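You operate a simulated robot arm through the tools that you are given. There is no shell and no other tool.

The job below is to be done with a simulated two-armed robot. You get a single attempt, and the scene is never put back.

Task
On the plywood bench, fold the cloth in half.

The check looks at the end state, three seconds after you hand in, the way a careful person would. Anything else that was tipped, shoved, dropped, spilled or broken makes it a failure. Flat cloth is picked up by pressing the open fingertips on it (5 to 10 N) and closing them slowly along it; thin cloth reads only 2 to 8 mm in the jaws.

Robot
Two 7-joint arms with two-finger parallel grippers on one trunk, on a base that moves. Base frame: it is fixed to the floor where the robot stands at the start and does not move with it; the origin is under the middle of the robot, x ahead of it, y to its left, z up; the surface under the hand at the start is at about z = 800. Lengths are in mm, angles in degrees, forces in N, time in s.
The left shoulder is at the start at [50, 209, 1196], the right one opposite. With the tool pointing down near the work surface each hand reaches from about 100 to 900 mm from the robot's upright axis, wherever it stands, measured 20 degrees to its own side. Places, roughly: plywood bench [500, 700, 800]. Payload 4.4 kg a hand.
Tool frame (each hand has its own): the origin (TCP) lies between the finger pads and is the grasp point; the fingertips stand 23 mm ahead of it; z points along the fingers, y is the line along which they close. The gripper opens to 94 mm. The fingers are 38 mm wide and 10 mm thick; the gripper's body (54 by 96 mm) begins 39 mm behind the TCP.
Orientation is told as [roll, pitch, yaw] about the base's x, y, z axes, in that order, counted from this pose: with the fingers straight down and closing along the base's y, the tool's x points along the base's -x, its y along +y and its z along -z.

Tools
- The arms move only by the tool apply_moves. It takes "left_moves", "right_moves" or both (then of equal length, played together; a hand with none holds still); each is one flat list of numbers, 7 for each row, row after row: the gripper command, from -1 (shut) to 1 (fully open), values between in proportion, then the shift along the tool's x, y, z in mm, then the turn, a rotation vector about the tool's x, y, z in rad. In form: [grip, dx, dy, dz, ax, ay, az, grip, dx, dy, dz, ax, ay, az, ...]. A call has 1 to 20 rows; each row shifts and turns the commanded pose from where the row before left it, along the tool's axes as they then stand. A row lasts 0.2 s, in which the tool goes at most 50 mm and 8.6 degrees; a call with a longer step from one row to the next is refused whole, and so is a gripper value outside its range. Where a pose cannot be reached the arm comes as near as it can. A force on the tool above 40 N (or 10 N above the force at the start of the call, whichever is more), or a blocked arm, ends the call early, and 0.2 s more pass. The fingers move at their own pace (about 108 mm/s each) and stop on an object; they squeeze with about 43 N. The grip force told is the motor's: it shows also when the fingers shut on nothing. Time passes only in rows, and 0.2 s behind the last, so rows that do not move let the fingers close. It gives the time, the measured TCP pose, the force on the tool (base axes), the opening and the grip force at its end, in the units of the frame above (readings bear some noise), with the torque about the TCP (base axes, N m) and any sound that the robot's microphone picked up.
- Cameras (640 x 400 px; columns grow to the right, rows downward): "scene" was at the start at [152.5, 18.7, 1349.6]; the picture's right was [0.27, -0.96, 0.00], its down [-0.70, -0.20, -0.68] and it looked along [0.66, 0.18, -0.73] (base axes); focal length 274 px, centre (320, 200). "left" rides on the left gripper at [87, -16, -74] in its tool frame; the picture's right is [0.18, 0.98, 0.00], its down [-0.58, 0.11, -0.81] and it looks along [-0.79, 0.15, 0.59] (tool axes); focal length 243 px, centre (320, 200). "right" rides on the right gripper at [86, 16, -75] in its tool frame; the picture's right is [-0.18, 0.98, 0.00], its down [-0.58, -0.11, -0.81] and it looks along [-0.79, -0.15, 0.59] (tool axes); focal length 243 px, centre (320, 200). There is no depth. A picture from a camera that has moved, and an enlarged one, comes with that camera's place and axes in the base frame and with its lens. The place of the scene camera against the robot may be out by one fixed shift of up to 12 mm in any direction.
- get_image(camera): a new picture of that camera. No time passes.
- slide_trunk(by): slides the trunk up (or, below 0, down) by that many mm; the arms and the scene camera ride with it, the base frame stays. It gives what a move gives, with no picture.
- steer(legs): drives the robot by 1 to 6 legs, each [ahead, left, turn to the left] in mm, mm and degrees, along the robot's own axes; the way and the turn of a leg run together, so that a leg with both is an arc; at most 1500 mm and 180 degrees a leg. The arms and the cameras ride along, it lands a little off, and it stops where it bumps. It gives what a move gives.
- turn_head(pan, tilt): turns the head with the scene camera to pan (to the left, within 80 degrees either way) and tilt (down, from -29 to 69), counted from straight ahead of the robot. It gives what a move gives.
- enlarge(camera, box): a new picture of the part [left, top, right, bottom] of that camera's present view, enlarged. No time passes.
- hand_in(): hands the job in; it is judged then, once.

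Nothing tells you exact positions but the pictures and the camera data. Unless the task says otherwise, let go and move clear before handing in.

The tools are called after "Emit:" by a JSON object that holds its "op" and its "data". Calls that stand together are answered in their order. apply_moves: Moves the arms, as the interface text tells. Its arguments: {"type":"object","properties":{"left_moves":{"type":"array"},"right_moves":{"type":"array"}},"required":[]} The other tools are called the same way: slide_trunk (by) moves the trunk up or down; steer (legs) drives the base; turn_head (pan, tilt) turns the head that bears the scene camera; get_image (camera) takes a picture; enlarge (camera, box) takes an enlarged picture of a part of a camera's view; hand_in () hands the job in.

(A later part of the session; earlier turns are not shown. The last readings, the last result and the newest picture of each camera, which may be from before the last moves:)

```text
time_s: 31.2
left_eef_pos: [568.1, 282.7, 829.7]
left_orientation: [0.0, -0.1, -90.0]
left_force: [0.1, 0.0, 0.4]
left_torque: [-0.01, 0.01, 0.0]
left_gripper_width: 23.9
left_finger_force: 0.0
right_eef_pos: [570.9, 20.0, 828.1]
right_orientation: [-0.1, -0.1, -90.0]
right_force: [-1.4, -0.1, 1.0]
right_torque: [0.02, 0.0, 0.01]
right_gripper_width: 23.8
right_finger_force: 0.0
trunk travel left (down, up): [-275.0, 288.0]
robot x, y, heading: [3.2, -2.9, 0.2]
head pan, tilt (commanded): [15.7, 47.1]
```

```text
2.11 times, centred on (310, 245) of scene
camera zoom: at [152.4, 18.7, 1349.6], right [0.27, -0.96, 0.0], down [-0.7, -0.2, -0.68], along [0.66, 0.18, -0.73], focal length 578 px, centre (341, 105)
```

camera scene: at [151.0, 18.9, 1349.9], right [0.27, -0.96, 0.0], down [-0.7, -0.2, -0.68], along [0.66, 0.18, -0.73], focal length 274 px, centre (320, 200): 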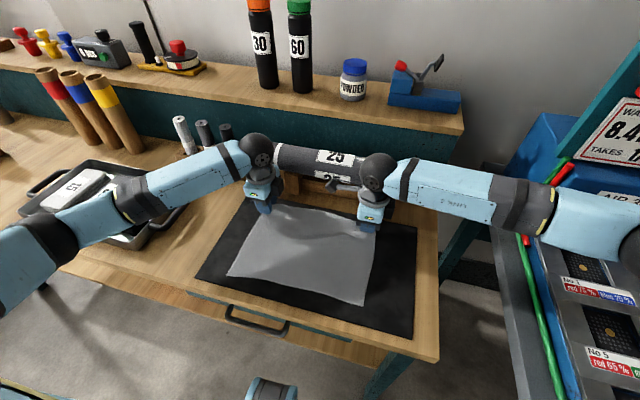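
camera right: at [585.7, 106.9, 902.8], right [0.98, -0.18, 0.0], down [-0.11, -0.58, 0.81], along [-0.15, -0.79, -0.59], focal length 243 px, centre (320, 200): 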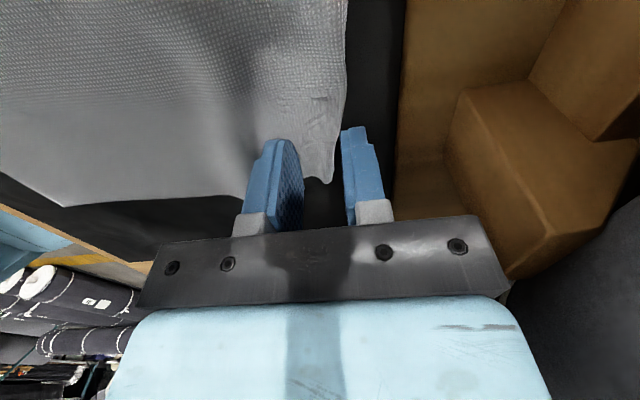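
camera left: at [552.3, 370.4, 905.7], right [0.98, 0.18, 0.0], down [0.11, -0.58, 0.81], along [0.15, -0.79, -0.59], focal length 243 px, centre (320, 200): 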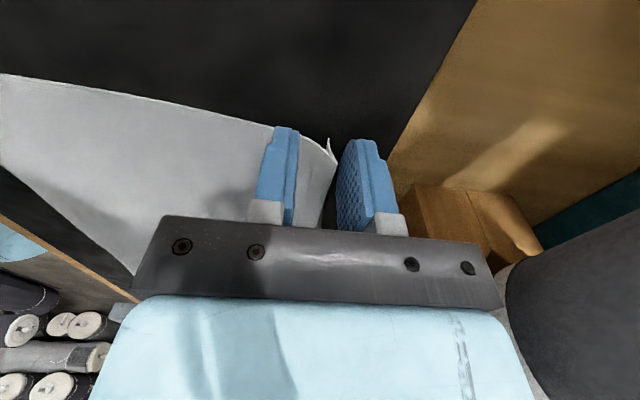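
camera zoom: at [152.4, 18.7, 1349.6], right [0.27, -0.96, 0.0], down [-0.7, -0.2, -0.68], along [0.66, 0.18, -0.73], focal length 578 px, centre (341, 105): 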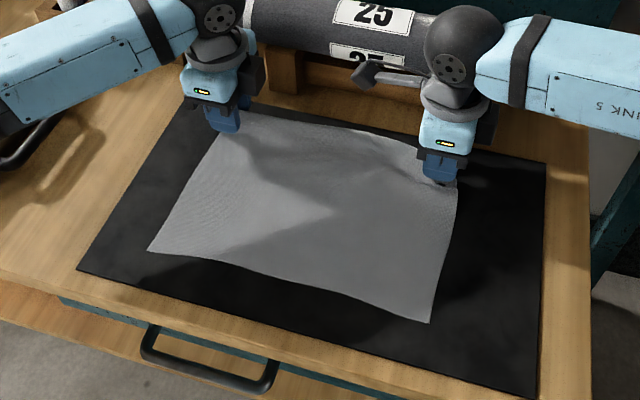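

After release the edge does not spring flat; it seems to stand up as a small lip between the open fingers. I'll take enlarged views of both corners.

Emit:
{"op": "enlarge", "data": {"camera": "left", "box": [220, 90, 420, 230]}}

Emit:
{"op": "enlarge", "data": {"camera": "right", "box": [220, 60, 420, 230]}}

Emit:
{"op": "enlarge", "data": {"camera": "scene", "box": [240, 180, 380, 270]}}

```text
2.86 times, centred on (320, 160) of left
camera zoom: at [552.3, 370.4, 905.7], right [0.98, 0.18, 0.0], down [0.11, -0.58, 0.81], along [0.15, -0.79, -0.59], focal length 693 px, centre (320, 314)
```

zoom: 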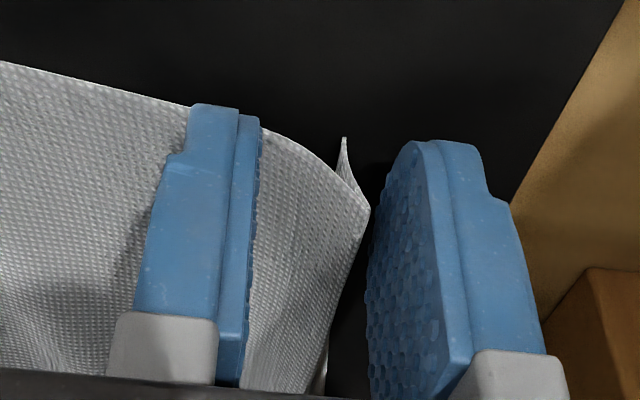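

```text
2.35 times, centred on (320, 145) of right
camera zoom: at [585.7, 106.9, 902.8], right [0.98, -0.18, 0.0], down [-0.11, -0.58, 0.81], along [-0.15, -0.79, -0.59], focal length 571 px, centre (320, 329)
```

zoom: 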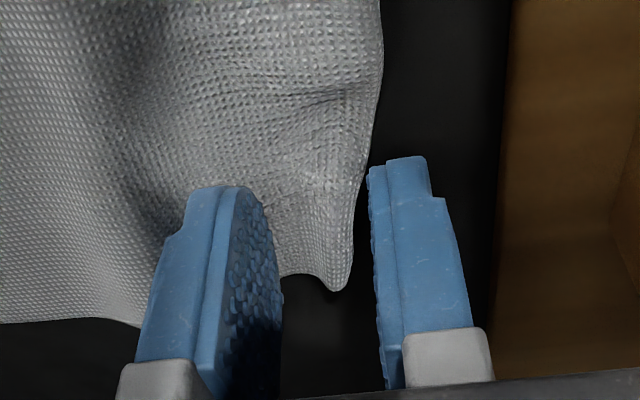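

```text
4.44 times, centred on (310, 225) of scene
camera zoom: at [152.4, 18.7, 1349.6], right [0.27, -0.96, 0.0], down [-0.7, -0.2, -0.68], along [0.66, 0.18, -0.73], focal length 1219 px, centre (364, 89)
```

zoom: 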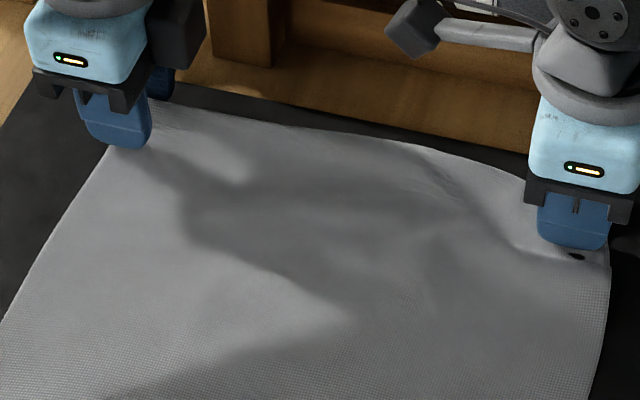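

The pinched ridge stays put after release, with the flap tucked beneath it on the left. I'll pinch the ridges again and lift, then lower while drawing back so the flaps trail outward. After that I'll press and open slowly to smooth the cloth flat.

Emit:
{"op": "apply_moves", "data": {"left_moves": [-0.6, 0, 0, 0, 0, 0, 0, -0.7, 0, 0, 0, 0, 0, 0, -0.8, 0, 0, 0, 0, 0, 0, -0.9, 0, 0, 0, 0, 0, 0, -1, 0, 0, 0, 0, 0, 0, -1, 0, 0, 0, 0, 0, 0, -1, 0, 0, -8, 0, 0, 0, -1, 0, 0, -8, 0, 0, 0, -1, 0, 0, -8, 0, 0, 0, -1, 0, 0, -8, 0, 0, 0, -1, 0, 0, 0, 0, 0, 0], "right_moves": [-0.6, 0, 0, 0, 0, 0, 0, -0.7, 0, 0, 0, 0, 0, 0, -0.8, 0, 0, 0, 0, 0, 0, -0.9, 0, 0, 0, 0, 0, 0, -1, 0, 0, 0, 0, 0, 0, -1, 0, 0, 0, 0, 0, 0, -1, 0, 0, -8, 0, 0, 0, -1, 0, 0, -8, 0, 0, 0, -1, 0, 0, -8, 0, 0, 0, -1, 0, 0, -8, 0, 0, 0, -1, 0, 0, 0, 0, 0, 0]}}

Emit:
{"op": "enlarge", "data": {"camera": "left", "box": [220, 60, 420, 230]}}

Emit:
{"op": "enlarge", "data": {"camera": "right", "box": [220, 60, 420, 230]}}

```text
time_s: 33.6
left_eef_pos: [568.9, 284.3, 861.0]
left_orientation: [-0.1, -0.1, -90.0]
left_force: [-0.7, -0.7, 0.6]
left_torque: [-0.05, 0.01, -0.04]
left_gripper_width: 2.2
left_finger_force: 42.5
right_eef_pos: [569.8, 19.8, 859.4]
right_orientation: [0.1, 0.0, -89.9]
right_force: [-0.7, 0.4, 0.5]
right_torque: [-0.02, 0.0, 0.01]
right_gripper_width: 1.8
right_finger_force: 43.7
trunk travel left (down, up): [-275.0, 288.0]
robot x, y, heading: [3.9, -0.6, -0.0]
head pan, tilt (commanded): [15.7, 47.1]
```

```text
2.35 times, centred on (320, 145) of left
camera zoom: at [552.6, 372.0, 936.5], right [0.98, 0.18, 0.0], down [0.11, -0.58, 0.81], along [0.15, -0.79, -0.59], focal length 571 px, centre (320, 329)
```

zoom: 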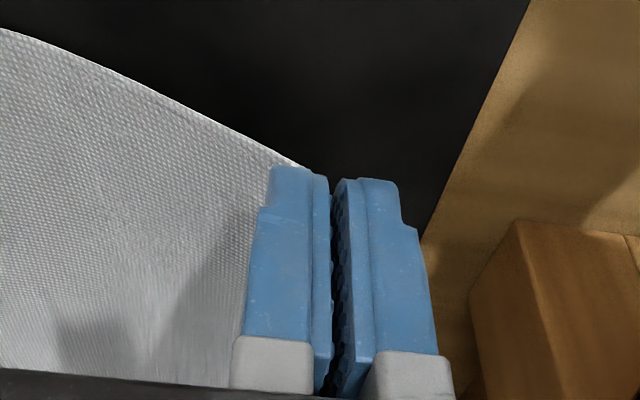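

```text
2.35 times, centred on (320, 145) of right
camera zoom: at [585.4, 106.6, 934.9], right [0.98, -0.18, 0.0], down [-0.11, -0.58, 0.81], along [-0.15, -0.79, -0.59], focal length 571 px, centre (320, 329)
```

zoom: 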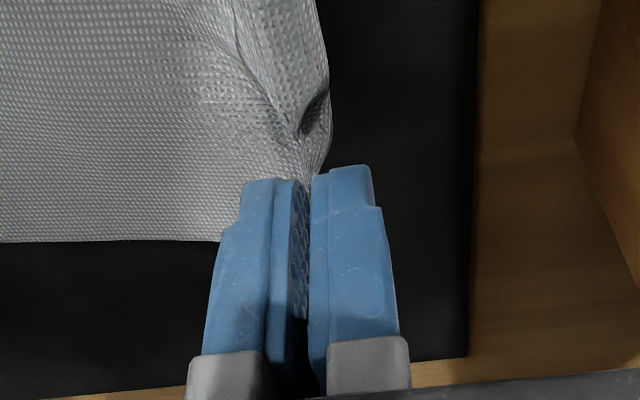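

The right flap now hangs outward. I'll lower both hands while drawing back 12 mm so the flaps trail outward, then press.

Emit:
{"op": "apply_moves", "data": {"left_moves": [-1, 0, -3, 8, 0, 0, 0, -1, 0, -3, 8, 0, 0, 0, -1, 0, -3, 8, 0, 0, 0, -1, 0, -3, 6, 0, 0, 0, -1, 0, 0, 2, 0, 0, 0, -1, 0, 0, 0, 0, 0, 0], "right_moves": [-1, 0, -3, 8, 0, 0, 0, -1, 0, -3, 8, 0, 0, 0, -1, 0, -3, 8, 0, 0, 0, -1, 0, -3, 6, 0, 0, 0, -1, 0, 0, 1, 0, 0, 0, -1, 0, 0, 0, 0, 0, 0]}}

Emit:
{"op": "enlarge", "data": {"camera": "left", "box": [220, 60, 420, 230]}}

Emit:
{"op": "enlarge", "data": {"camera": "right", "box": [220, 60, 420, 230]}}

```text
time_s: 35.0
left_eef_pos: [556.7, 283.5, 830.0]
left_orientation: [0.2, 0.0, -90.0]
left_force: [-0.1, -1.8, 2.8]
left_torque: [-0.1, 0.07, 0.04]
left_gripper_width: 2.1
left_finger_force: 43.1
right_eef_pos: [557.4, 19.3, 828.1]
right_orientation: [-0.1, -0.1, -90.0]
right_force: [-0.6, -4.0, 13.5]
right_torque: [-0.09, 0.01, 0.05]
right_gripper_width: 1.9
right_finger_force: 42.7
trunk travel left (down, up): [-275.0, 288.0]
robot x, y, heading: [-1.1, -2.4, -0.2]
head pan, tilt (commanded): [15.7, 47.1]
```

```text
2.35 times, centred on (320, 145) of left
camera zoom: at [539.5, 371.7, 905.7], right [0.98, 0.18, 0.0], down [0.11, -0.58, 0.81], along [0.15, -0.79, -0.59], focal length 571 px, centre (320, 329)
```

zoom: 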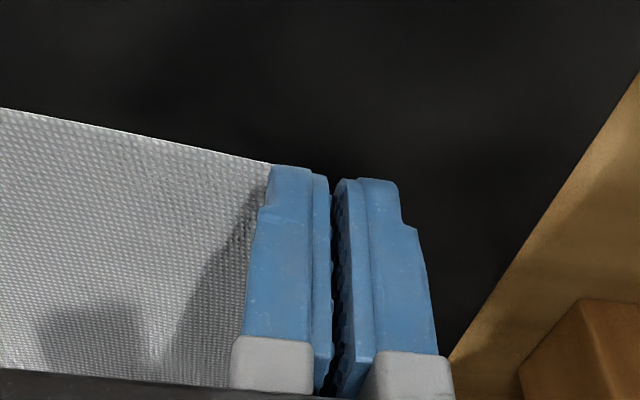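

```text
2.35 times, centred on (320, 145) of right
camera zoom: at [573.2, 105.6, 903.7], right [0.98, -0.18, 0.0], down [-0.11, -0.58, 0.81], along [-0.15, -0.79, -0.59], focal length 571 px, centre (320, 329)
```

zoom: 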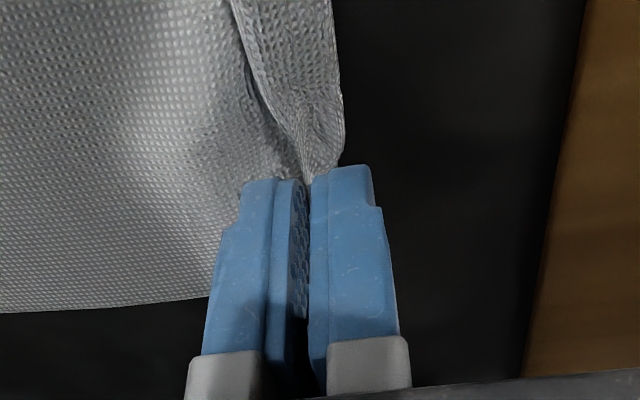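

The right hand presses with 13 N and the left with 3 N, so I'll add a touch on the left. Then both open slowly to spread the ridges.

Emit:
{"op": "apply_moves", "data": {"left_moves": [-1, 0, 0, 0.7, 0, 0, 0, -0.95, 0, 0, 0, 0, 0, 0, -0.9, 0, 0, 0, 0, 0, 0, -0.85, 0, 0, 0, 0, 0, 0, -0.8, 0, 0, 0, 0, 0, 0, -0.75, 0, 0, 0, 0, 0, 0, -0.7, 0, 0, 0, 0, 0, 0, -0.65, 0, 0, 0, 0, 0, 0, -0.6, 0, 0, 0, 0, 0, 0, -0.55, 0, 0, 0, 0, 0, 0, -0.5, 0, 0, 0, 0, 0, 0, -0.45, 0, 0, 0, 0, 0, 0, -0.4, 0, 0, 0, 0, 0, 0], "right_moves": [-1, 0, 0, -0.3, 0, 0, 0, -0.95, 0, 0, 0, 0, 0, 0, -0.9, 0, 0, 0, 0, 0, 0, -0.85, 0, 0, 0, 0, 0, 0, -0.8, 0, 0, 0, 0, 0, 0, -0.75, 0, 0, 0, 0, 0, 0, -0.7, 0, 0, 0, 0, 0, 0, -0.65, 0, 0, 0, 0, 0, 0, -0.6, 0, 0, 0, 0, 0, 0, -0.55, 0, 0, 0, 0, 0, 0, -0.5, 0, 0, 0, 0, 0, 0, -0.45, 0, 0, 0, 0, 0, 0, -0.4, 0, 0, 0, 0, 0, 0]}}

Emit:
{"op": "enlarge", "data": {"camera": "left", "box": [220, 60, 420, 230]}}

Emit:
{"op": "enlarge", "data": {"camera": "right", "box": [220, 60, 420, 230]}}

```text
time_s: 37.8
left_eef_pos: [557.5, 285.0, 828.5]
left_orientation: [0.0, 0.0, -90.0]
left_force: [-0.6, 0.4, -0.1]
left_torque: [-0.02, 0.0, -0.01]
left_gripper_width: 28.1
left_finger_force: 0.1
right_eef_pos: [559.4, 20.4, 829.9]
right_orientation: [0.0, -0.1, -89.9]
right_force: [0.7, 0.0, -0.4]
right_torque: [0.01, -0.01, 0.02]
right_gripper_width: 28.4
right_finger_force: 0.0
trunk travel left (down, up): [-275.0, 288.0]
robot x, y, heading: [-1.8, -0.6, 0.4]
head pan, tilt (commanded): [15.7, 47.1]
```

```text
2.35 times, centred on (320, 145) of left
camera zoom: at [540.2, 372.3, 903.6], right [0.98, 0.18, 0.0], down [0.11, -0.58, 0.81], along [0.15, -0.79, -0.59], focal length 571 px, centre (320, 329)
```

zoom: 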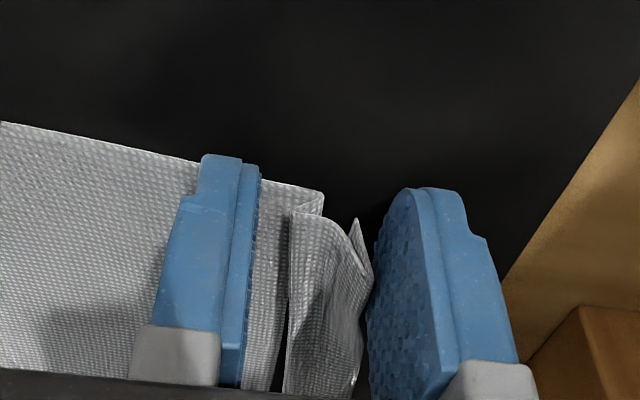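

```text
2.35 times, centred on (320, 145) of right
camera zoom: at [574.5, 106.5, 904.7], right [0.98, -0.18, 0.0], down [-0.11, -0.58, 0.81], along [-0.15, -0.79, -0.59], focal length 571 px, centre (320, 329)
```

zoom: 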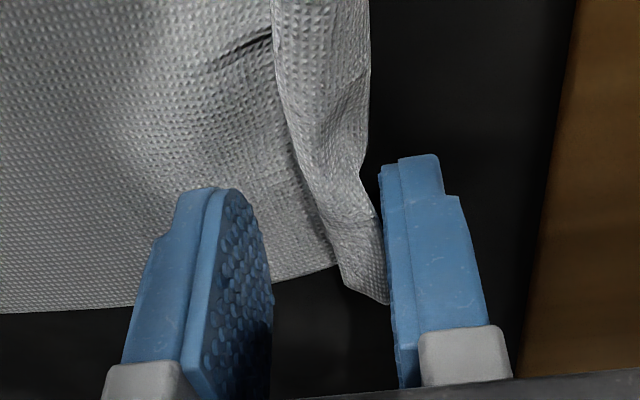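

The edges are still rumpled between the fingers. I'll open the hands clear and raise them to look at the real shape of the far edge.

Emit:
{"op": "apply_moves", "data": {"left_moves": [-0.2, 0, 0, -10, 0, 0, 0, -0.2, 0, 0, -25, 0, 0, 0, -0.2, 0, -15, -30, 0, 0, 0, -0.2, 0, -15, -20, 0, 0, 0, -0.2, 0, -20, 0, 0, 0, 0], "right_moves": [-0.2, 0, 0, -10, 0, 0, 0, -0.2, 0, 0, -25, 0, 0, 0, -0.2, 0, -15, -30, 0, 0, 0, -0.2, 0, -15, -20, 0, 0, 0, -0.2, 0, -20, 0, 0, 0, 0]}}

Emit:
{"op": "enlarge", "data": {"camera": "left", "box": [160, 0, 480, 230]}}

Emit:
{"op": "enlarge", "data": {"camera": "right", "box": [160, 0, 480, 230]}}

Emit:
{"op": "enlarge", "data": {"camera": "scene", "box": [190, 150, 430, 340]}}

```text
time_s: 39.0
left_eef_pos: [505.3, 283.8, 915.2]
left_orientation: [0.2, -0.1, -89.8]
left_force: [0.2, 0.5, 0.2]
left_torque: [0.03, -0.02, 0.0]
left_gripper_width: 37.8
left_finger_force: 0.0
right_eef_pos: [507.4, 22.3, 913.5]
right_orientation: [0.0, 0.0, -90.0]
right_force: [-0.7, -0.6, -0.6]
right_torque: [0.03, -0.01, 0.0]
right_gripper_width: 37.6
right_finger_force: 0.0
trunk travel left (down, up): [-275.0, 288.0]
robot x, y, heading: [-1.6, 0.3, 0.1]
head pan, tilt (commanded): [15.7, 47.1]
```

```text
1.74 times, centred on (320, 115) of left
camera zoom: at [488.8, 370.9, 990.3], right [0.98, 0.19, 0.0], down [0.11, -0.58, 0.81], along [0.15, -0.79, -0.59], focal length 422 px, centre (320, 348)
```

zoom: 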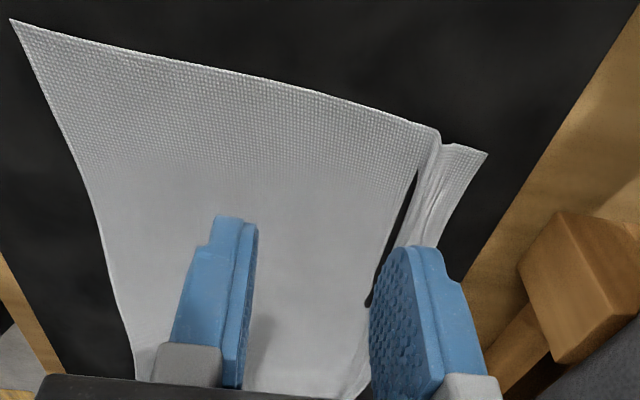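

```text
1.74 times, centred on (320, 115) of right
camera zoom: at [522.1, 108.6, 989.4], right [0.98, -0.18, 0.0], down [-0.11, -0.58, 0.81], along [-0.15, -0.79, -0.59], focal length 422 px, centre (320, 348)
```

zoom: 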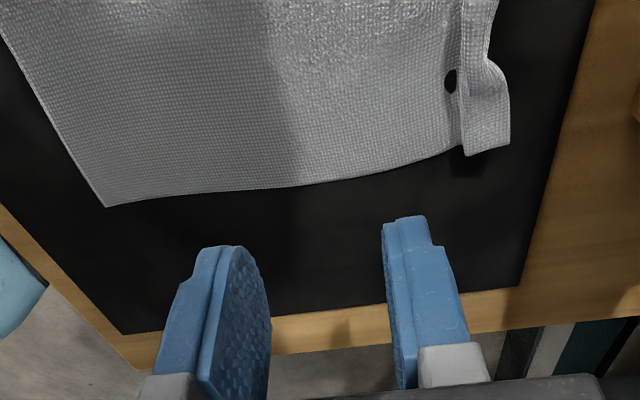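

```text
2.11 times, centred on (310, 245) of scene
camera zoom: at [151.8, 19.0, 1349.7], right [0.27, -0.96, 0.0], down [-0.7, -0.2, -0.68], along [0.66, 0.18, -0.73], focal length 578 px, centre (341, 105)
```

zoom: 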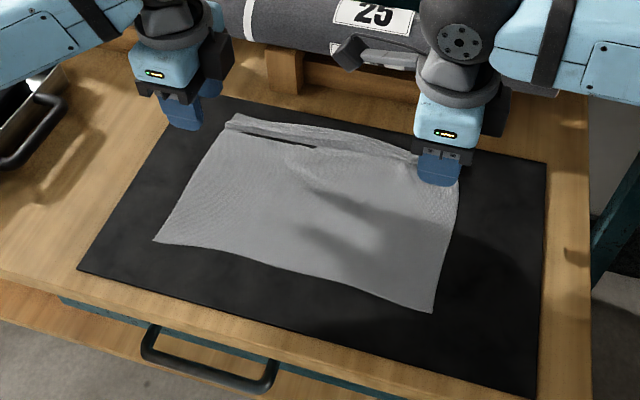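

I can now see that each far corner has a pleat: an edge strip about 19 mm wide lying outward, and the cloth as a whole shifted some 28 mm away from me. I'll shut the fingers, press on the cloth just on the near side of the pleats, and drag toward me, so the cloth goes back and the pleats pull out.

Emit:
{"op": "apply_moves", "data": {"left_moves": [-1, -7, 16, 20, 0, 0, 0, -1, -7, 16, 20, 0, 0, 0, -1, 0, 0, 20, 0, 0, 0, -1, 0, 0, 15, 0, 0, 0, -1, 0, 0, 7, 0, 0, 0, -1, 0, 0, 2, 0, 0, 0, -1, 0, 0, 0, 0, 0, 0], "right_moves": [-1, 0, 15, 20, 0, 0, 0, -1, 0, 15, 20, 0, 0, 0, -1, 0, 0, 20, 0, 0, 0, -1, 0, 0, 15, 0, 0, 0, -1, 0, 0, 6, 0, 0, 0, -1, 0, 0, 2, 0, 0, 0, -1, 0, 0, 0, 0, 0, 0]}}

```text
time_s: 40.6
left_eef_pos: [538.8, 269.9, 829.7]
left_orientation: [-0.2, 0.0, -90.0]
left_force: [0.6, -0.4, 0.7]
left_torque: [-0.01, 0.0, 0.01]
left_gripper_width: 0.0
left_finger_force: 42.4
right_eef_pos: [537.7, 20.4, 832.2]
right_orientation: [0.1, 0.1, -90.1]
right_force: [0.3, 0.0, 0.2]
right_torque: [-0.01, 0.01, -0.01]
right_gripper_width: 0.1
right_finger_force: 41.9
trunk travel left (down, up): [-275.0, 288.0]
robot x, y, heading: [-1.8, 1.4, -0.1]
head pan, tilt (commanded): [15.7, 47.1]
```

Emit:
{"op": "apply_moves", "data": {"left_moves": [-1, 0, 0, 1, 0, 0, 0, -1, 0, 0, 1, 0, 0, 0, -1, 0, 0, 0, 0, 0, 0], "right_moves": [-1, 0, 0, 2, 0, 0, 0, -1, 0, 0, 1.5, 0, 0, 0, -1, 0, 0, 0, 0, 0, 0]}}

```text
time_s: 41.4
left_eef_pos: [538.3, 271.1, 828.6]
left_orientation: [0.1, -0.1, -90.0]
left_force: [0.0, -0.5, -0.2]
left_torque: [0.03, 0.0, 0.01]
left_gripper_width: 0.0
left_finger_force: 42.8
right_eef_pos: [539.2, 20.5, 828.1]
right_orientation: [0.0, 0.0, -90.0]
right_force: [0.1, 0.4, 0.3]
right_torque: [0.01, 0.01, -0.01]
right_gripper_width: 0.1
right_finger_force: 42.9
trunk travel left (down, up): [-275.0, 288.0]
robot x, y, heading: [-3.5, -1.0, 0.1]
head pan, tilt (commanded): [15.7, 47.1]
```

Still no contact, so I'll go down another millimetre or so.

Emit:
{"op": "apply_moves", "data": {"left_moves": [-1, 0, 0, 0.7, 0, 0, 0, -1, 0, 0, 0.5, 0, 0, 0, -1, 0, 0, 0, 0, 0, 0], "right_moves": [-1, 0, 0, 0.7, 0, 0, 0, -1, 0, 0, 0.5, 0, 0, 0, -1, 0, 0, 0, 0, 0, 0]}}

```text
time_s: 42.2
left_eef_pos: [538.2, 270.3, 827.2]
left_orientation: [0.2, 0.0, -90.0]
left_force: [4.9, 0.0, 7.9]
left_torque: [0.1, -0.05, -0.05]
left_gripper_width: 0.0
left_finger_force: 42.2
right_eef_pos: [538.0, 21.3, 826.8]
right_orientation: [0.2, 0.1, -90.1]
right_force: [3.0, 1.6, 6.0]
right_torque: [0.0, -0.02, 0.02]
right_gripper_width: 0.3
right_finger_force: 42.5
trunk travel left (down, up): [-275.0, 288.0]
robot x, y, heading: [-2.7, -0.7, -0.2]
head pan, tilt (commanded): [15.7, 47.1]
```

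Both hands press with 6–8 N. I'll drag both slowly 26 mm toward me.

Emit:
{"op": "apply_moves", "data": {"left_moves": [-1, 0, -2.5, 0, 0, 0, 0, -1, 0, -2.5, 0, 0, 0, 0, -1, 0, -2.5, 0, 0, 0, 0, -1, 0, -2.5, 0, 0, 0, 0, -1, 0, -2.5, 0, 0, 0, 0, -1, 0, -2.5, 0, 0, 0, 0, -1, 0, -2.5, 0, 0, 0, 0, -1, 0, -2.5, 0, 0, 0, 0, -1, 0, -2.5, 0, 0, 0, 0, -1, 0, -2.5, 0, 0, 0, 0], "right_moves": [-1, 0, -2.5, 0, 0, 0, 0, -1, 0, -2.5, 0, 0, 0, 0, -1, 0, -2.5, 0, 0, 0, 0, -1, 0, -2.5, 0, 0, 0, 0, -1, 0, -2.5, 0, 0, 0, 0, -1, 0, -2.5, 0, 0, 0, 0, -1, 0, -2.5, 0, 0, 0, 0, -1, 0, -2.5, 0, 0, 0, 0, -1, 0, -2.5, 0, 0, 0, 0, -1, 0, -2.5, 0, 0, 0, 0]}}

Emit:
{"op": "enlarge", "data": {"camera": "scene", "box": [190, 150, 430, 340]}}

Emit:
{"op": "get_image", "data": {"camera": "left"}}

Emit:
{"op": "get_image", "data": {"camera": "right"}}

```text
time_s: 44.4
left_eef_pos: [512.2, 269.3, 827.9]
left_orientation: [0.1, 0.0, -90.1]
left_force: [10.1, -1.6, 16.3]
left_torque: [0.09, -0.18, -0.06]
left_gripper_width: 0.0
left_finger_force: 42.6
right_eef_pos: [513.9, 21.3, 828.6]
right_orientation: [0.1, 0.0, -90.0]
right_force: [3.8, -0.9, 5.5]
right_torque: [-0.08, -0.1, 0.04]
right_gripper_width: 0.0
right_finger_force: 42.5
trunk travel left (down, up): [-275.0, 288.0]
robot x, y, heading: [-1.9, 0.4, -0.1]
head pan, tilt (commanded): [15.7, 47.1]
```

```text
2.11 times, centred on (310, 245) of scene
camera zoom: at [151.8, 17.8, 1349.8], right [0.27, -0.96, 0.0], down [-0.7, -0.2, -0.68], along [0.66, 0.18, -0.73], focal length 578 px, centre (341, 105)
```

zoom: 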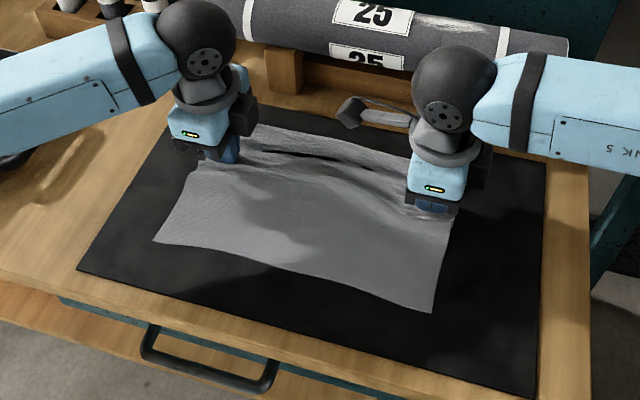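

```text
taken
camera left: at [496.4, 357.0, 902.5], right [0.98, 0.18, 0.0], down [0.11, -0.58, 0.81], along [0.15, -0.79, -0.59], focal length 243 px, centre (320, 200)
```

left: 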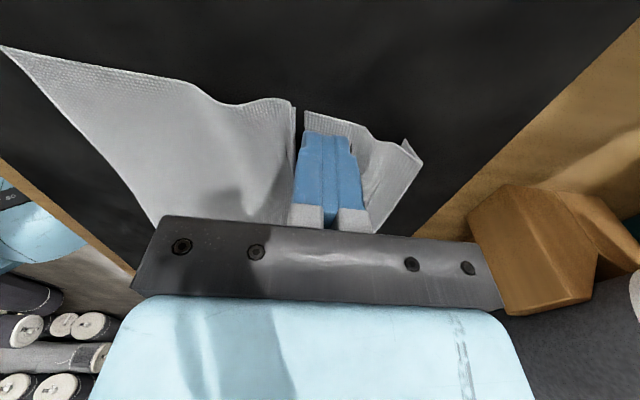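

```text
taken
camera right: at [528.8, 107.5, 902.6], right [0.98, -0.18, 0.0], down [-0.11, -0.58, 0.81], along [-0.15, -0.79, -0.59], focal length 243 px, centre (320, 200)
```

right: 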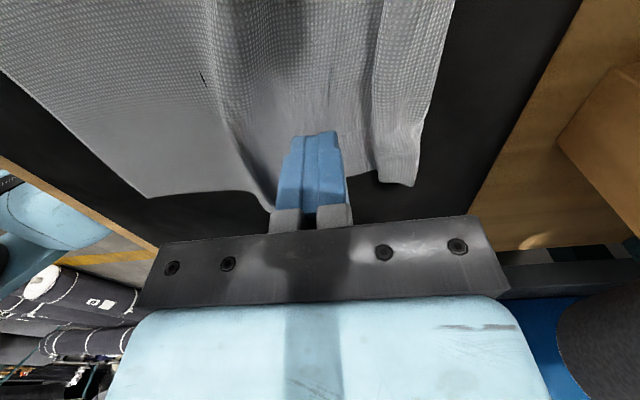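

Pushing ahead only buckled the cloth; it needs to be pulled, not pushed. I'll lift off, press near the near-edge corners and pull toward me, which should draw out the buckles and pleats.

Emit:
{"op": "apply_moves", "data": {"left_moves": [-1, 0, 0, -10, 0, 0, 0, -1, 0, 0, -20, 0, 0, 0, -1, 3, -35, 0, 0, 0, 0, -1, 3, -35, 0, 0, 0, 0, -1, 3, -35, 0, 0, 0, 0, -1, 0, 0, 15, 0, 0, 0, -1, 0, 0, 11, 0, 0, 0, -1, 0, 0, 0, 0, 0, 0], "right_moves": [-1, 0, 0, -10, 0, 0, 0, -1, 0, 0, -20, 0, 0, 0, -1, 0, -35, 0, 0, 0, 0, -1, 0, -35, 0, 0, 0, 0, -1, 0, -35, 0, 0, 0, 0, -1, 0, 0, 15, 0, 0, 0, -1, 0, 0, 11, 0, 0, 0, -1, 0, 0, 0, 0, 0, 0]}}

Emit:
{"op": "get_image", "data": {"camera": "left"}}

Emit:
{"op": "get_image", "data": {"camera": "right"}}

```text
time_s: 46.2
left_eef_pos: [408.4, 280.5, 830.8]
left_orientation: [-0.1, 0.1, -90.0]
left_force: [0.5, -0.5, 0.0]
left_torque: [-0.01, -0.02, 0.02]
left_gripper_width: 0.0
left_finger_force: 42.4
right_eef_pos: [408.4, 20.5, 831.0]
right_orientation: [0.0, 0.0, -90.0]
right_force: [0.4, 1.2, 0.1]
right_torque: [0.02, -0.01, 0.01]
right_gripper_width: 0.0
right_finger_force: 42.2
trunk travel left (down, up): [-275.0, 288.0]
robot x, y, heading: [-0.7, -0.7, -0.1]
head pan, tilt (commanded): [15.7, 47.1]
```

```text
taken
camera left: at [391.4, 367.0, 907.0], right [0.98, 0.18, 0.0], down [0.11, -0.58, 0.81], along [0.15, -0.79, -0.59], focal length 243 px, centre (320, 200)
```

left: 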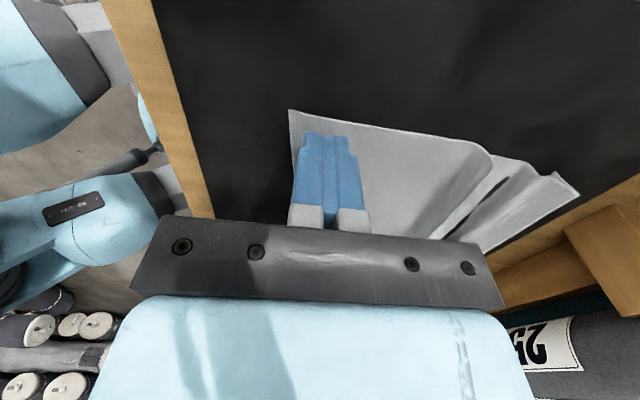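

```text
taken
camera right: at [424.1, 107.4, 905.9], right [0.98, -0.18, 0.0], down [-0.11, -0.58, 0.81], along [-0.15, -0.79, -0.59], focal length 243 px, centre (320, 200)
```

right: 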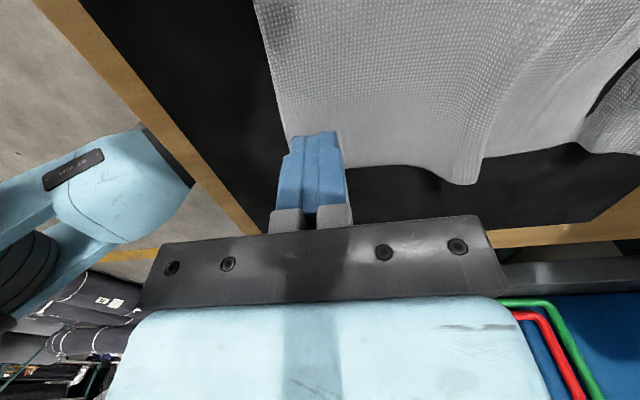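

Hands are just above the near corners. I'll press down gently.

Emit:
{"op": "apply_moves", "data": {"left_moves": [-1, 0, 0, 2, 0, 0, 0, -1, 0, 0, 1.3, 0, 0, 0, -1, 0, 0, 0, 0, 0, 0], "right_moves": [-1, 0, 0, 2, 0, 0, 0, -1, 0, 0, 1.3, 0, 0, 0, -1, 0, 0, 0, 0, 0, 0]}}

```text
time_s: 47.0
left_eef_pos: [408.9, 278.5, 827.4]
left_orientation: [0.0, 0.0, -90.0]
left_force: [-0.5, 1.0, 0.4]
left_torque: [0.0, -0.01, -0.01]
left_gripper_width: 0.0
left_finger_force: 42.3
right_eef_pos: [408.5, 20.4, 827.6]
right_orientation: [0.0, 0.0, -90.0]
right_force: [0.6, 0.1, 0.5]
right_torque: [-0.03, -0.01, 0.01]
right_gripper_width: 0.2
right_finger_force: 42.5
trunk travel left (down, up): [-275.0, 288.0]
robot x, y, heading: [2.0, -0.7, -0.1]
head pan, tilt (commanded): [15.7, 47.1]
```

Emit:
{"op": "apply_moves", "data": {"left_moves": [-1, 0, 0, 0.6, 0, 0, 0, -1, 0, 0, 0.3, 0, 0, 0, -1, 0, 0, 0, 0, 0, 0], "right_moves": [-1, 0, 0, 0.6, 0, 0, 0, -1, 0, 0, 0.3, 0, 0, 0, -1, 0, 0, 0, 0, 0, 0]}}

```text
time_s: 47.8
left_eef_pos: [408.6, 278.0, 829.0]
left_orientation: [0.1, 0.0, -90.0]
left_force: [3.9, 2.6, 5.3]
left_torque: [0.07, -0.02, -0.06]
left_gripper_width: 0.2
left_finger_force: 42.3
right_eef_pos: [408.7, 21.8, 827.2]
right_orientation: [0.0, 0.0, -90.0]
right_force: [-0.9, -0.1, 7.1]
right_torque: [0.01, 0.03, 0.0]
right_gripper_width: 0.0
right_finger_force: 43.2
trunk travel left (down, up): [-275.0, 288.0]
robot x, y, heading: [0.4, -0.2, -0.3]
head pan, tilt (commanded): [15.7, 47.1]
```

Contact at 5–7 N on both. I'll pull both near corners 30 mm toward me.

Emit:
{"op": "apply_moves", "data": {"left_moves": [-1, 0, -2.5, 0, 0, 0, 0, -1, 0, -2.5, 0, 0, 0, 0, -1, 0, -2.5, 0, 0, 0, 0, -1, 0, -2.5, 0, 0, 0, 0, -1, 0, -2.5, 0, 0, 0, 0, -1, 0, -2.5, 0, 0, 0, 0, -1, 0, -2.5, 0, 0, 0, 0, -1, 0, -2.5, 0, 0, 0, 0, -1, 0, -2.5, 0, 0, 0, 0, -1, 0, -2.5, 0, 0, 0, 0, -1, 0, -2.5, 0, 0, 0, 0, -1, 0, -2.5, 0, 0, 0, 0], "right_moves": [-1, 0, -2.5, 0, 0, 0, 0, -1, 0, -2.5, 0, 0, 0, 0, -1, 0, -2.5, 0, 0, 0, 0, -1, 0, -2.5, 0, 0, 0, 0, -1, 0, -2.5, 0, 0, 0, 0, -1, 0, -2.5, 0, 0, 0, 0, -1, 0, -2.5, 0, 0, 0, 0, -1, 0, -2.5, 0, 0, 0, 0, -1, 0, -2.5, 0, 0, 0, 0, -1, 0, -2.5, 0, 0, 0, 0, -1, 0, -2.5, 0, 0, 0, 0, -1, 0, -2.5, 0, 0, 0, 0]}}

Emit:
{"op": "enlarge", "data": {"camera": "scene", "box": [190, 150, 430, 340]}}

Emit:
{"op": "get_image", "data": {"camera": "left"}}

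Emit:
{"op": "get_image", "data": {"camera": "right"}}

```text
time_s: 50.4
left_eef_pos: [379.7, 277.6, 826.8]
left_orientation: [0.2, 0.1, -90.0]
left_force: [13.1, -2.1, 20.0]
left_torque: [-0.02, -0.2, 0.01]
left_gripper_width: 0.2
left_finger_force: 42.5
right_eef_pos: [377.9, 18.9, 828.2]
right_orientation: [0.1, 0.1, -90.1]
right_force: [10.1, 0.4, 14.7]
right_torque: [-0.08, -0.2, 0.02]
right_gripper_width: 0.0
right_finger_force: 42.7
trunk travel left (down, up): [-275.0, 288.0]
robot x, y, heading: [1.3, -1.1, -0.0]
head pan, tilt (commanded): [15.7, 47.1]
```

```text
2.11 times, centred on (310, 245) of scene
camera zoom: at [152.2, 17.6, 1349.8], right [0.27, -0.96, 0.0], down [-0.7, -0.2, -0.68], along [0.66, 0.18, -0.73], focal length 578 px, centre (341, 105)
```

zoom: 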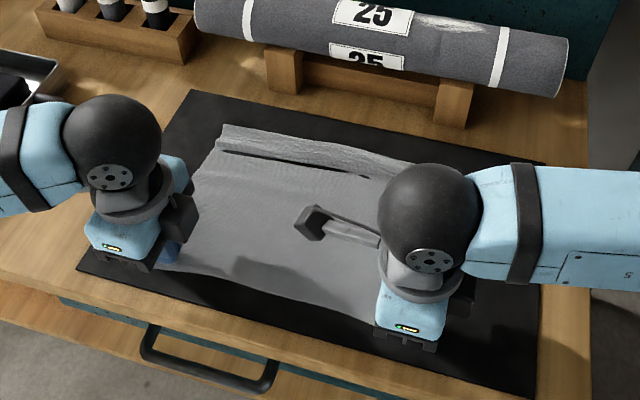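

```text
taken
camera left: at [361.9, 365.8, 902.6], right [0.98, 0.18, 0.0], down [0.11, -0.58, 0.81], along [0.15, -0.79, -0.59], focal length 243 px, centre (320, 200)
```

left: 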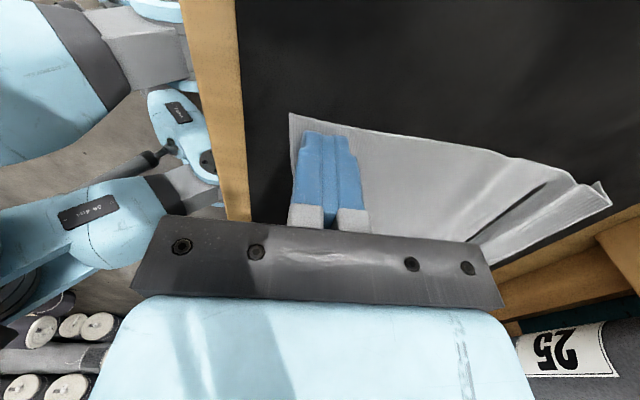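

```text
taken
camera right: at [393.7, 106.3, 902.5], right [0.98, -0.18, 0.0], down [-0.11, -0.58, 0.81], along [-0.15, -0.79, -0.59], focal length 243 px, centre (320, 200)
```

right: 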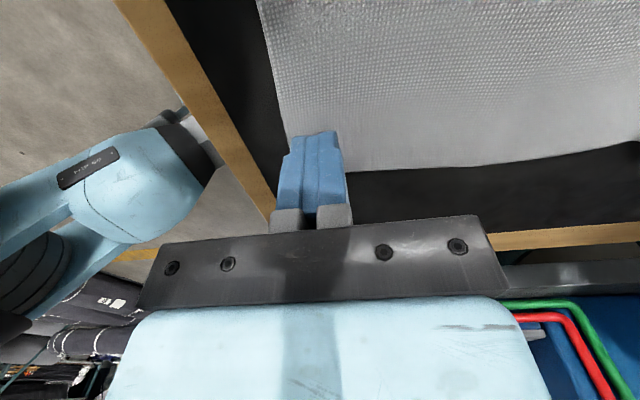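

The buckles came out and the near edge is back to about x = 362; the far pleat remains. I'll ease the pressure and pull another 12 mm, to see whether the pleat opens or the far edge just follows.

Emit:
{"op": "apply_moves", "data": {"left_moves": [-1, 0, 0, -0.8, 0, 0, 0, -1, 0, -2, 0, 0, 0, 0, -1, 0, -2, 0, 0, 0, 0, -1, 0, -2, 0, 0, 0, 0, -1, 0, -2, 0, 0, 0, 0, -1, 0, -2, 0, 0, 0, 0, -1, 0, -2, 0, 0, 0, 0], "right_moves": [-1, 0, 0, -0.4, 0, 0, 0, -1, 0, -2, 0, 0, 0, 0, -1, 0, -2, 0, 0, 0, 0, -1, 0, -2, 0, 0, 0, 0, -1, 0, -2, 0, 0, 0, 0, -1, 0, -2, 0, 0, 0, 0, -1, 0, -2, 0, 0, 0, 0]}}

Emit:
{"op": "enlarge", "data": {"camera": "scene", "box": [190, 150, 430, 340]}}

Emit:
{"op": "enlarge", "data": {"camera": "left", "box": [270, 80, 640, 260]}}

```text
time_s: 52.0
left_eef_pos: [364.7, 277.2, 827.4]
left_orientation: [0.0, 0.0, -89.9]
left_force: [10.6, 0.7, 17.8]
left_torque: [0.0, -0.23, -0.04]
left_gripper_width: 0.0
left_finger_force: 42.7
right_eef_pos: [366.7, 20.2, 827.8]
right_orientation: [0.1, 0.0, -89.9]
right_force: [9.4, -2.2, 14.5]
right_torque: [-0.14, -0.17, 0.07]
right_gripper_width: 0.0
right_finger_force: 42.8
trunk travel left (down, up): [-275.0, 288.0]
robot x, y, heading: [1.1, -1.1, -0.2]
head pan, tilt (commanded): [15.7, 47.1]
```

```text
2.11 times, centred on (310, 245) of scene
camera zoom: at [152.3, 17.6, 1349.7], right [0.27, -0.96, 0.0], down [-0.7, -0.2, -0.68], along [0.66, 0.18, -0.73], focal length 578 px, centre (341, 105)
```

zoom: 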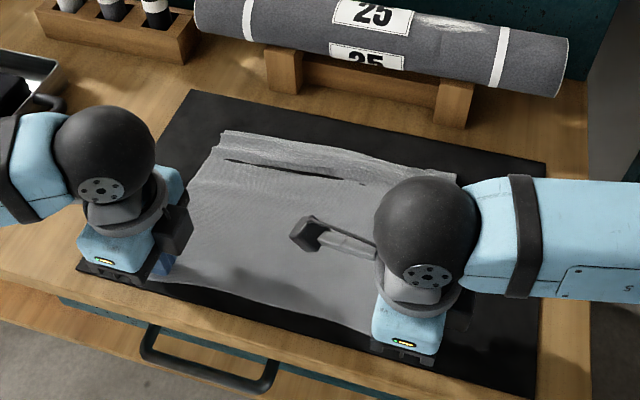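

```text
1.73 times, centred on (455, 170) of left
camera zoom: at [349.4, 365.1, 902.6], right [0.98, 0.18, 0.0], down [0.11, -0.58, 0.81], along [0.15, -0.79, -0.59], focal length 420 px, centre (86, 252)
```

zoom: 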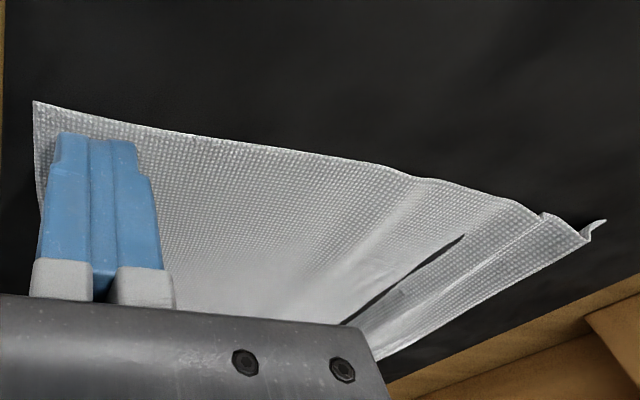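

The far edge simply followed, now at about x = 553, and the pleat has shrunk to a gentle wave. Lifting by a small bite right at the edge should let gravity straighten the rest, so I'll raise the hands, go back to the far corners and look.

Emit:
{"op": "apply_moves", "data": {"left_moves": [-1, 0, 0, -10, 0, 0, 0, -1, 0, 0, -25, 0, 0, 0, -1, 0, 30, -25, 0, 0, 0, -0.8, 0, 40, 0, 0, 0, 0, -0.8, 0, 40, 0, 0, 0, 0, -0.8, 0, 40, 0, 0, 0, 0, -0.8, 0, 20, 0, 0, 0, 0, -0.8, 0, 0, 0, 0, 0, 0], "right_moves": [-1, 0, 0, -10, 0, 0, 0, -1, 0, 0, -25, 0, 0, 0, -1, 0, 30, -25, 0, 0, 0, -0.8, 0, 40, 0, 0, 0, 0, -0.8, 0, 40, 0, 0, 0, 0, -0.8, 0, 40, 0, 0, 0, 0, -0.8, 0, 20, 0, 0, 0, 0, -0.8, 0, 0, 0, 0, 0, 0]}}

Emit:
{"op": "get_image", "data": {"camera": "left"}}

Emit:
{"op": "get_image", "data": {"camera": "right"}}

Emit:
{"op": "enlarge", "data": {"camera": "scene", "box": [190, 150, 430, 340]}}

```text
time_s: 53.8
left_eef_pos: [538.4, 279.1, 886.9]
left_orientation: [0.0, 0.0, -90.0]
left_force: [0.2, 0.3, -0.4]
left_torque: [-0.03, -0.01, 0.02]
left_gripper_width: 9.6
left_finger_force: 0.1
right_eef_pos: [536.4, 21.0, 888.7]
right_orientation: [-0.1, -0.1, -90.1]
right_force: [0.8, -0.4, 0.2]
right_torque: [0.02, 0.02, 0.03]
right_gripper_width: 9.4
right_finger_force: 0.1
trunk travel left (down, up): [-275.0, 288.0]
robot x, y, heading: [-4.4, 0.2, -0.2]
head pan, tilt (commanded): [15.7, 47.1]
```

```text
taken
camera left: at [520.9, 367.5, 961.8], right [0.98, 0.18, 0.0], down [0.11, -0.58, 0.81], along [0.15, -0.79, -0.59], focal length 243 px, centre (320, 200)
```

left: 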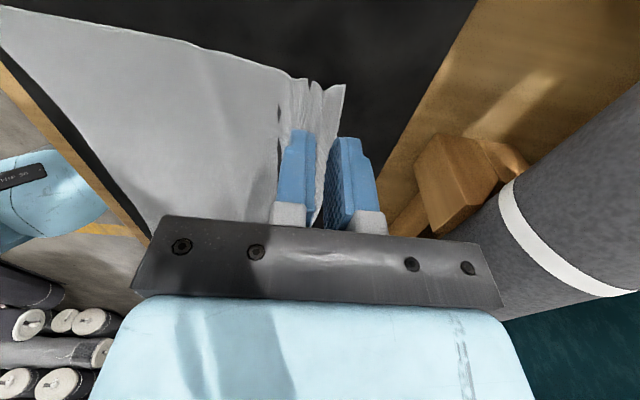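

```text
taken
camera right: at [552.0, 108.4, 963.7], right [0.98, -0.18, 0.0], down [-0.11, -0.58, 0.81], along [-0.15, -0.79, -0.59], focal length 243 px, centre (320, 200)
```

right: 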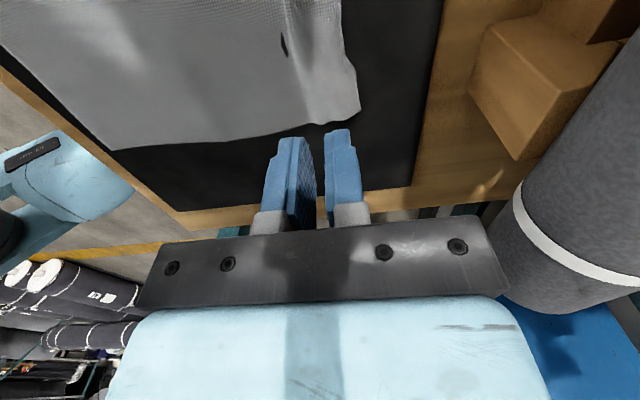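

```text
2.11 times, centred on (310, 245) of scene
camera zoom: at [152.4, 18.8, 1349.7], right [0.27, -0.96, 0.0], down [-0.7, -0.2, -0.68], along [0.66, 0.18, -0.73], focal length 578 px, centre (341, 105)
```

zoom: 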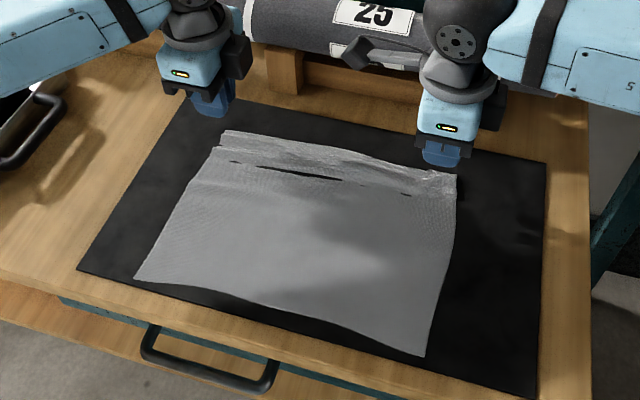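

The cloth is nearly flat again: the near edge is at x ≈ 345–350 and the far edge at 552–557, with a small pleat near the far edge. I'll re-grip with a 10 mm opening right at the edge to keep the bite small.

Emit:
{"op": "apply_moves", "data": {"left_moves": [-0.787, -4.5, 2.3, 20, 0, 0, 0, -0.787, -4.5, 2.3, 20, 0, 0, 0, -0.787, 0, 0, 14, 0, 0, 0, -0.787, 0, 0, 2, 0, 0, 0, -0.787, 0, 0, 0, 0, 0, 0], "right_moves": [-0.787, 0.5, 5.3, 20, 0, 0, 0, -0.787, 0.5, 5.3, 20, 0, 0, 0, -0.787, 0, 0, 14, 0, 0, 0, -0.787, 0, 0, 3, 0, 0, 0, -0.787, 0, 0, 0, 0, 0, 0]}}

Emit:
{"op": "enlarge", "data": {"camera": "left", "box": [220, 60, 420, 230]}}

Emit:
{"op": "enlarge", "data": {"camera": "right", "box": [220, 60, 420, 230]}}

```text
time_s: 55.0
left_eef_pos: [541.3, 268.5, 829.6]
left_orientation: [0.0, 0.0, -90.0]
left_force: [0.1, -0.3, -0.5]
left_torque: [-0.02, 0.0, 0.0]
left_gripper_width: 9.9
left_finger_force: 0.0
right_eef_pos: [547.8, 22.5, 830.8]
right_orientation: [0.0, -0.1, -90.0]
right_force: [-0.5, 0.2, -0.2]
right_torque: [-0.02, 0.01, -0.02]
right_gripper_width: 9.9
right_finger_force: 0.2
trunk travel left (down, up): [-275.0, 288.0]
robot x, y, heading: [-3.2, 3.7, 0.2]
head pan, tilt (commanded): [15.7, 47.1]
```

```text
2.35 times, centred on (320, 145) of left
camera zoom: at [523.5, 355.7, 905.7], right [0.98, 0.18, 0.0], down [0.11, -0.58, 0.81], along [0.15, -0.79, -0.59], focal length 571 px, centre (320, 329)
```

zoom: 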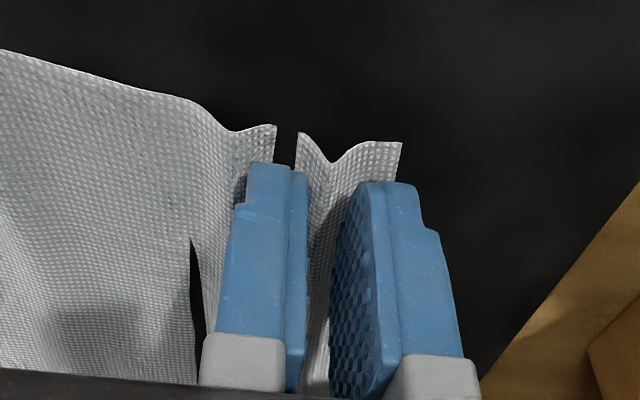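

```text
2.35 times, centred on (320, 145) of right
camera zoom: at [563.5, 107.6, 905.6], right [0.98, -0.18, 0.0], down [-0.11, -0.58, 0.81], along [-0.15, -0.79, -0.59], focal length 571 px, centre (320, 329)
```

zoom: 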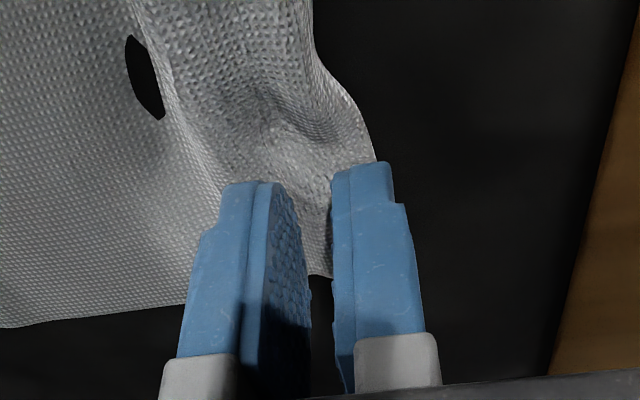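

The jaws straddle the edge strip at both corners. I'll press down in small steps.

Emit:
{"op": "apply_moves", "data": {"left_moves": [-0.787, 0, 0, 1.3, 0, 0, 0, -0.787, 0, 0, 0.7, 0, 0, 0, -0.787, 0, 0, 0, 0, 0, 0], "right_moves": [-0.787, 0, 0, 1.5, 0, 0, 0, -0.787, 0, 0, 1, 0, 0, 0, -0.787, 0, 0, 0, 0, 0, 0]}}

```text
time_s: 55.8
left_eef_pos: [542.3, 268.7, 829.0]
left_orientation: [0.0, 0.0, -89.9]
left_force: [-1.0, -0.2, 1.5]
left_torque: [0.02, 0.0, -0.01]
left_gripper_width: 10.0
left_finger_force: 0.4
right_eef_pos: [548.4, 21.3, 827.9]
right_orientation: [-0.1, 0.0, -90.0]
right_force: [-1.0, -0.2, 0.3]
right_torque: [0.02, -0.06, 0.03]
right_gripper_width: 10.1
right_finger_force: 0.1
trunk travel left (down, up): [-275.0, 288.0]
robot x, y, heading: [2.9, 1.7, 0.2]
head pan, tilt (commanded): [15.7, 47.1]
```

Emit:
{"op": "apply_moves", "data": {"left_moves": [-0.787, 0, 0, 0.5, 0, 0, 0, -0.787, 0, 0, 0, 0, 0, 0], "right_moves": [-0.787, 0, 0, 0.9, 0, 0, 0, -0.787, 0, 0, 0, 0, 0, 0]}}

```text
time_s: 56.4
left_eef_pos: [541.9, 268.0, 827.6]
left_orientation: [0.1, 0.0, -90.0]
left_force: [-0.2, 0.0, 2.6]
left_torque: [-0.04, 0.0, 0.01]
left_gripper_width: 10.1
left_finger_force: 0.0
right_eef_pos: [548.3, 20.6, 827.3]
right_orientation: [0.0, -0.1, -90.0]
right_force: [0.3, 0.1, -0.6]
right_torque: [-0.03, 0.02, 0.02]
right_gripper_width: 10.1
right_finger_force: 0.1
trunk travel left (down, up): [-275.0, 288.0]
robot x, y, heading: [1.0, -2.2, 0.0]
head pan, tilt (commanded): [15.7, 47.1]
```

Emit:
{"op": "apply_moves", "data": {"left_moves": [-0.787, 0, 0, 0.5, 0, 0, 0, -0.787, 0, 0, 0, 0, 0, 0], "right_moves": [-0.787, 0, 0, 0.7, 0, 0, 0, -0.787, 0, 0, 0.3, 0, 0, 0]}}

```text
time_s: 57.0
left_eef_pos: [541.0, 269.2, 827.7]
left_orientation: [0.1, 0.1, -89.9]
left_force: [0.4, 1.4, 3.4]
left_torque: [0.0, 0.02, -0.03]
left_gripper_width: 10.2
left_finger_force: 0.0
right_eef_pos: [547.7, 21.1, 827.6]
right_orientation: [0.1, 0.0, -90.0]
right_force: [1.6, -2.4, 4.5]
right_torque: [-0.04, -0.03, 0.0]
right_gripper_width: 9.9
right_finger_force: 0.0
trunk travel left (down, up): [-275.0, 288.0]
robot x, y, heading: [1.1, -0.6, 0.1]
head pan, tilt (commanded): [15.7, 47.1]
```

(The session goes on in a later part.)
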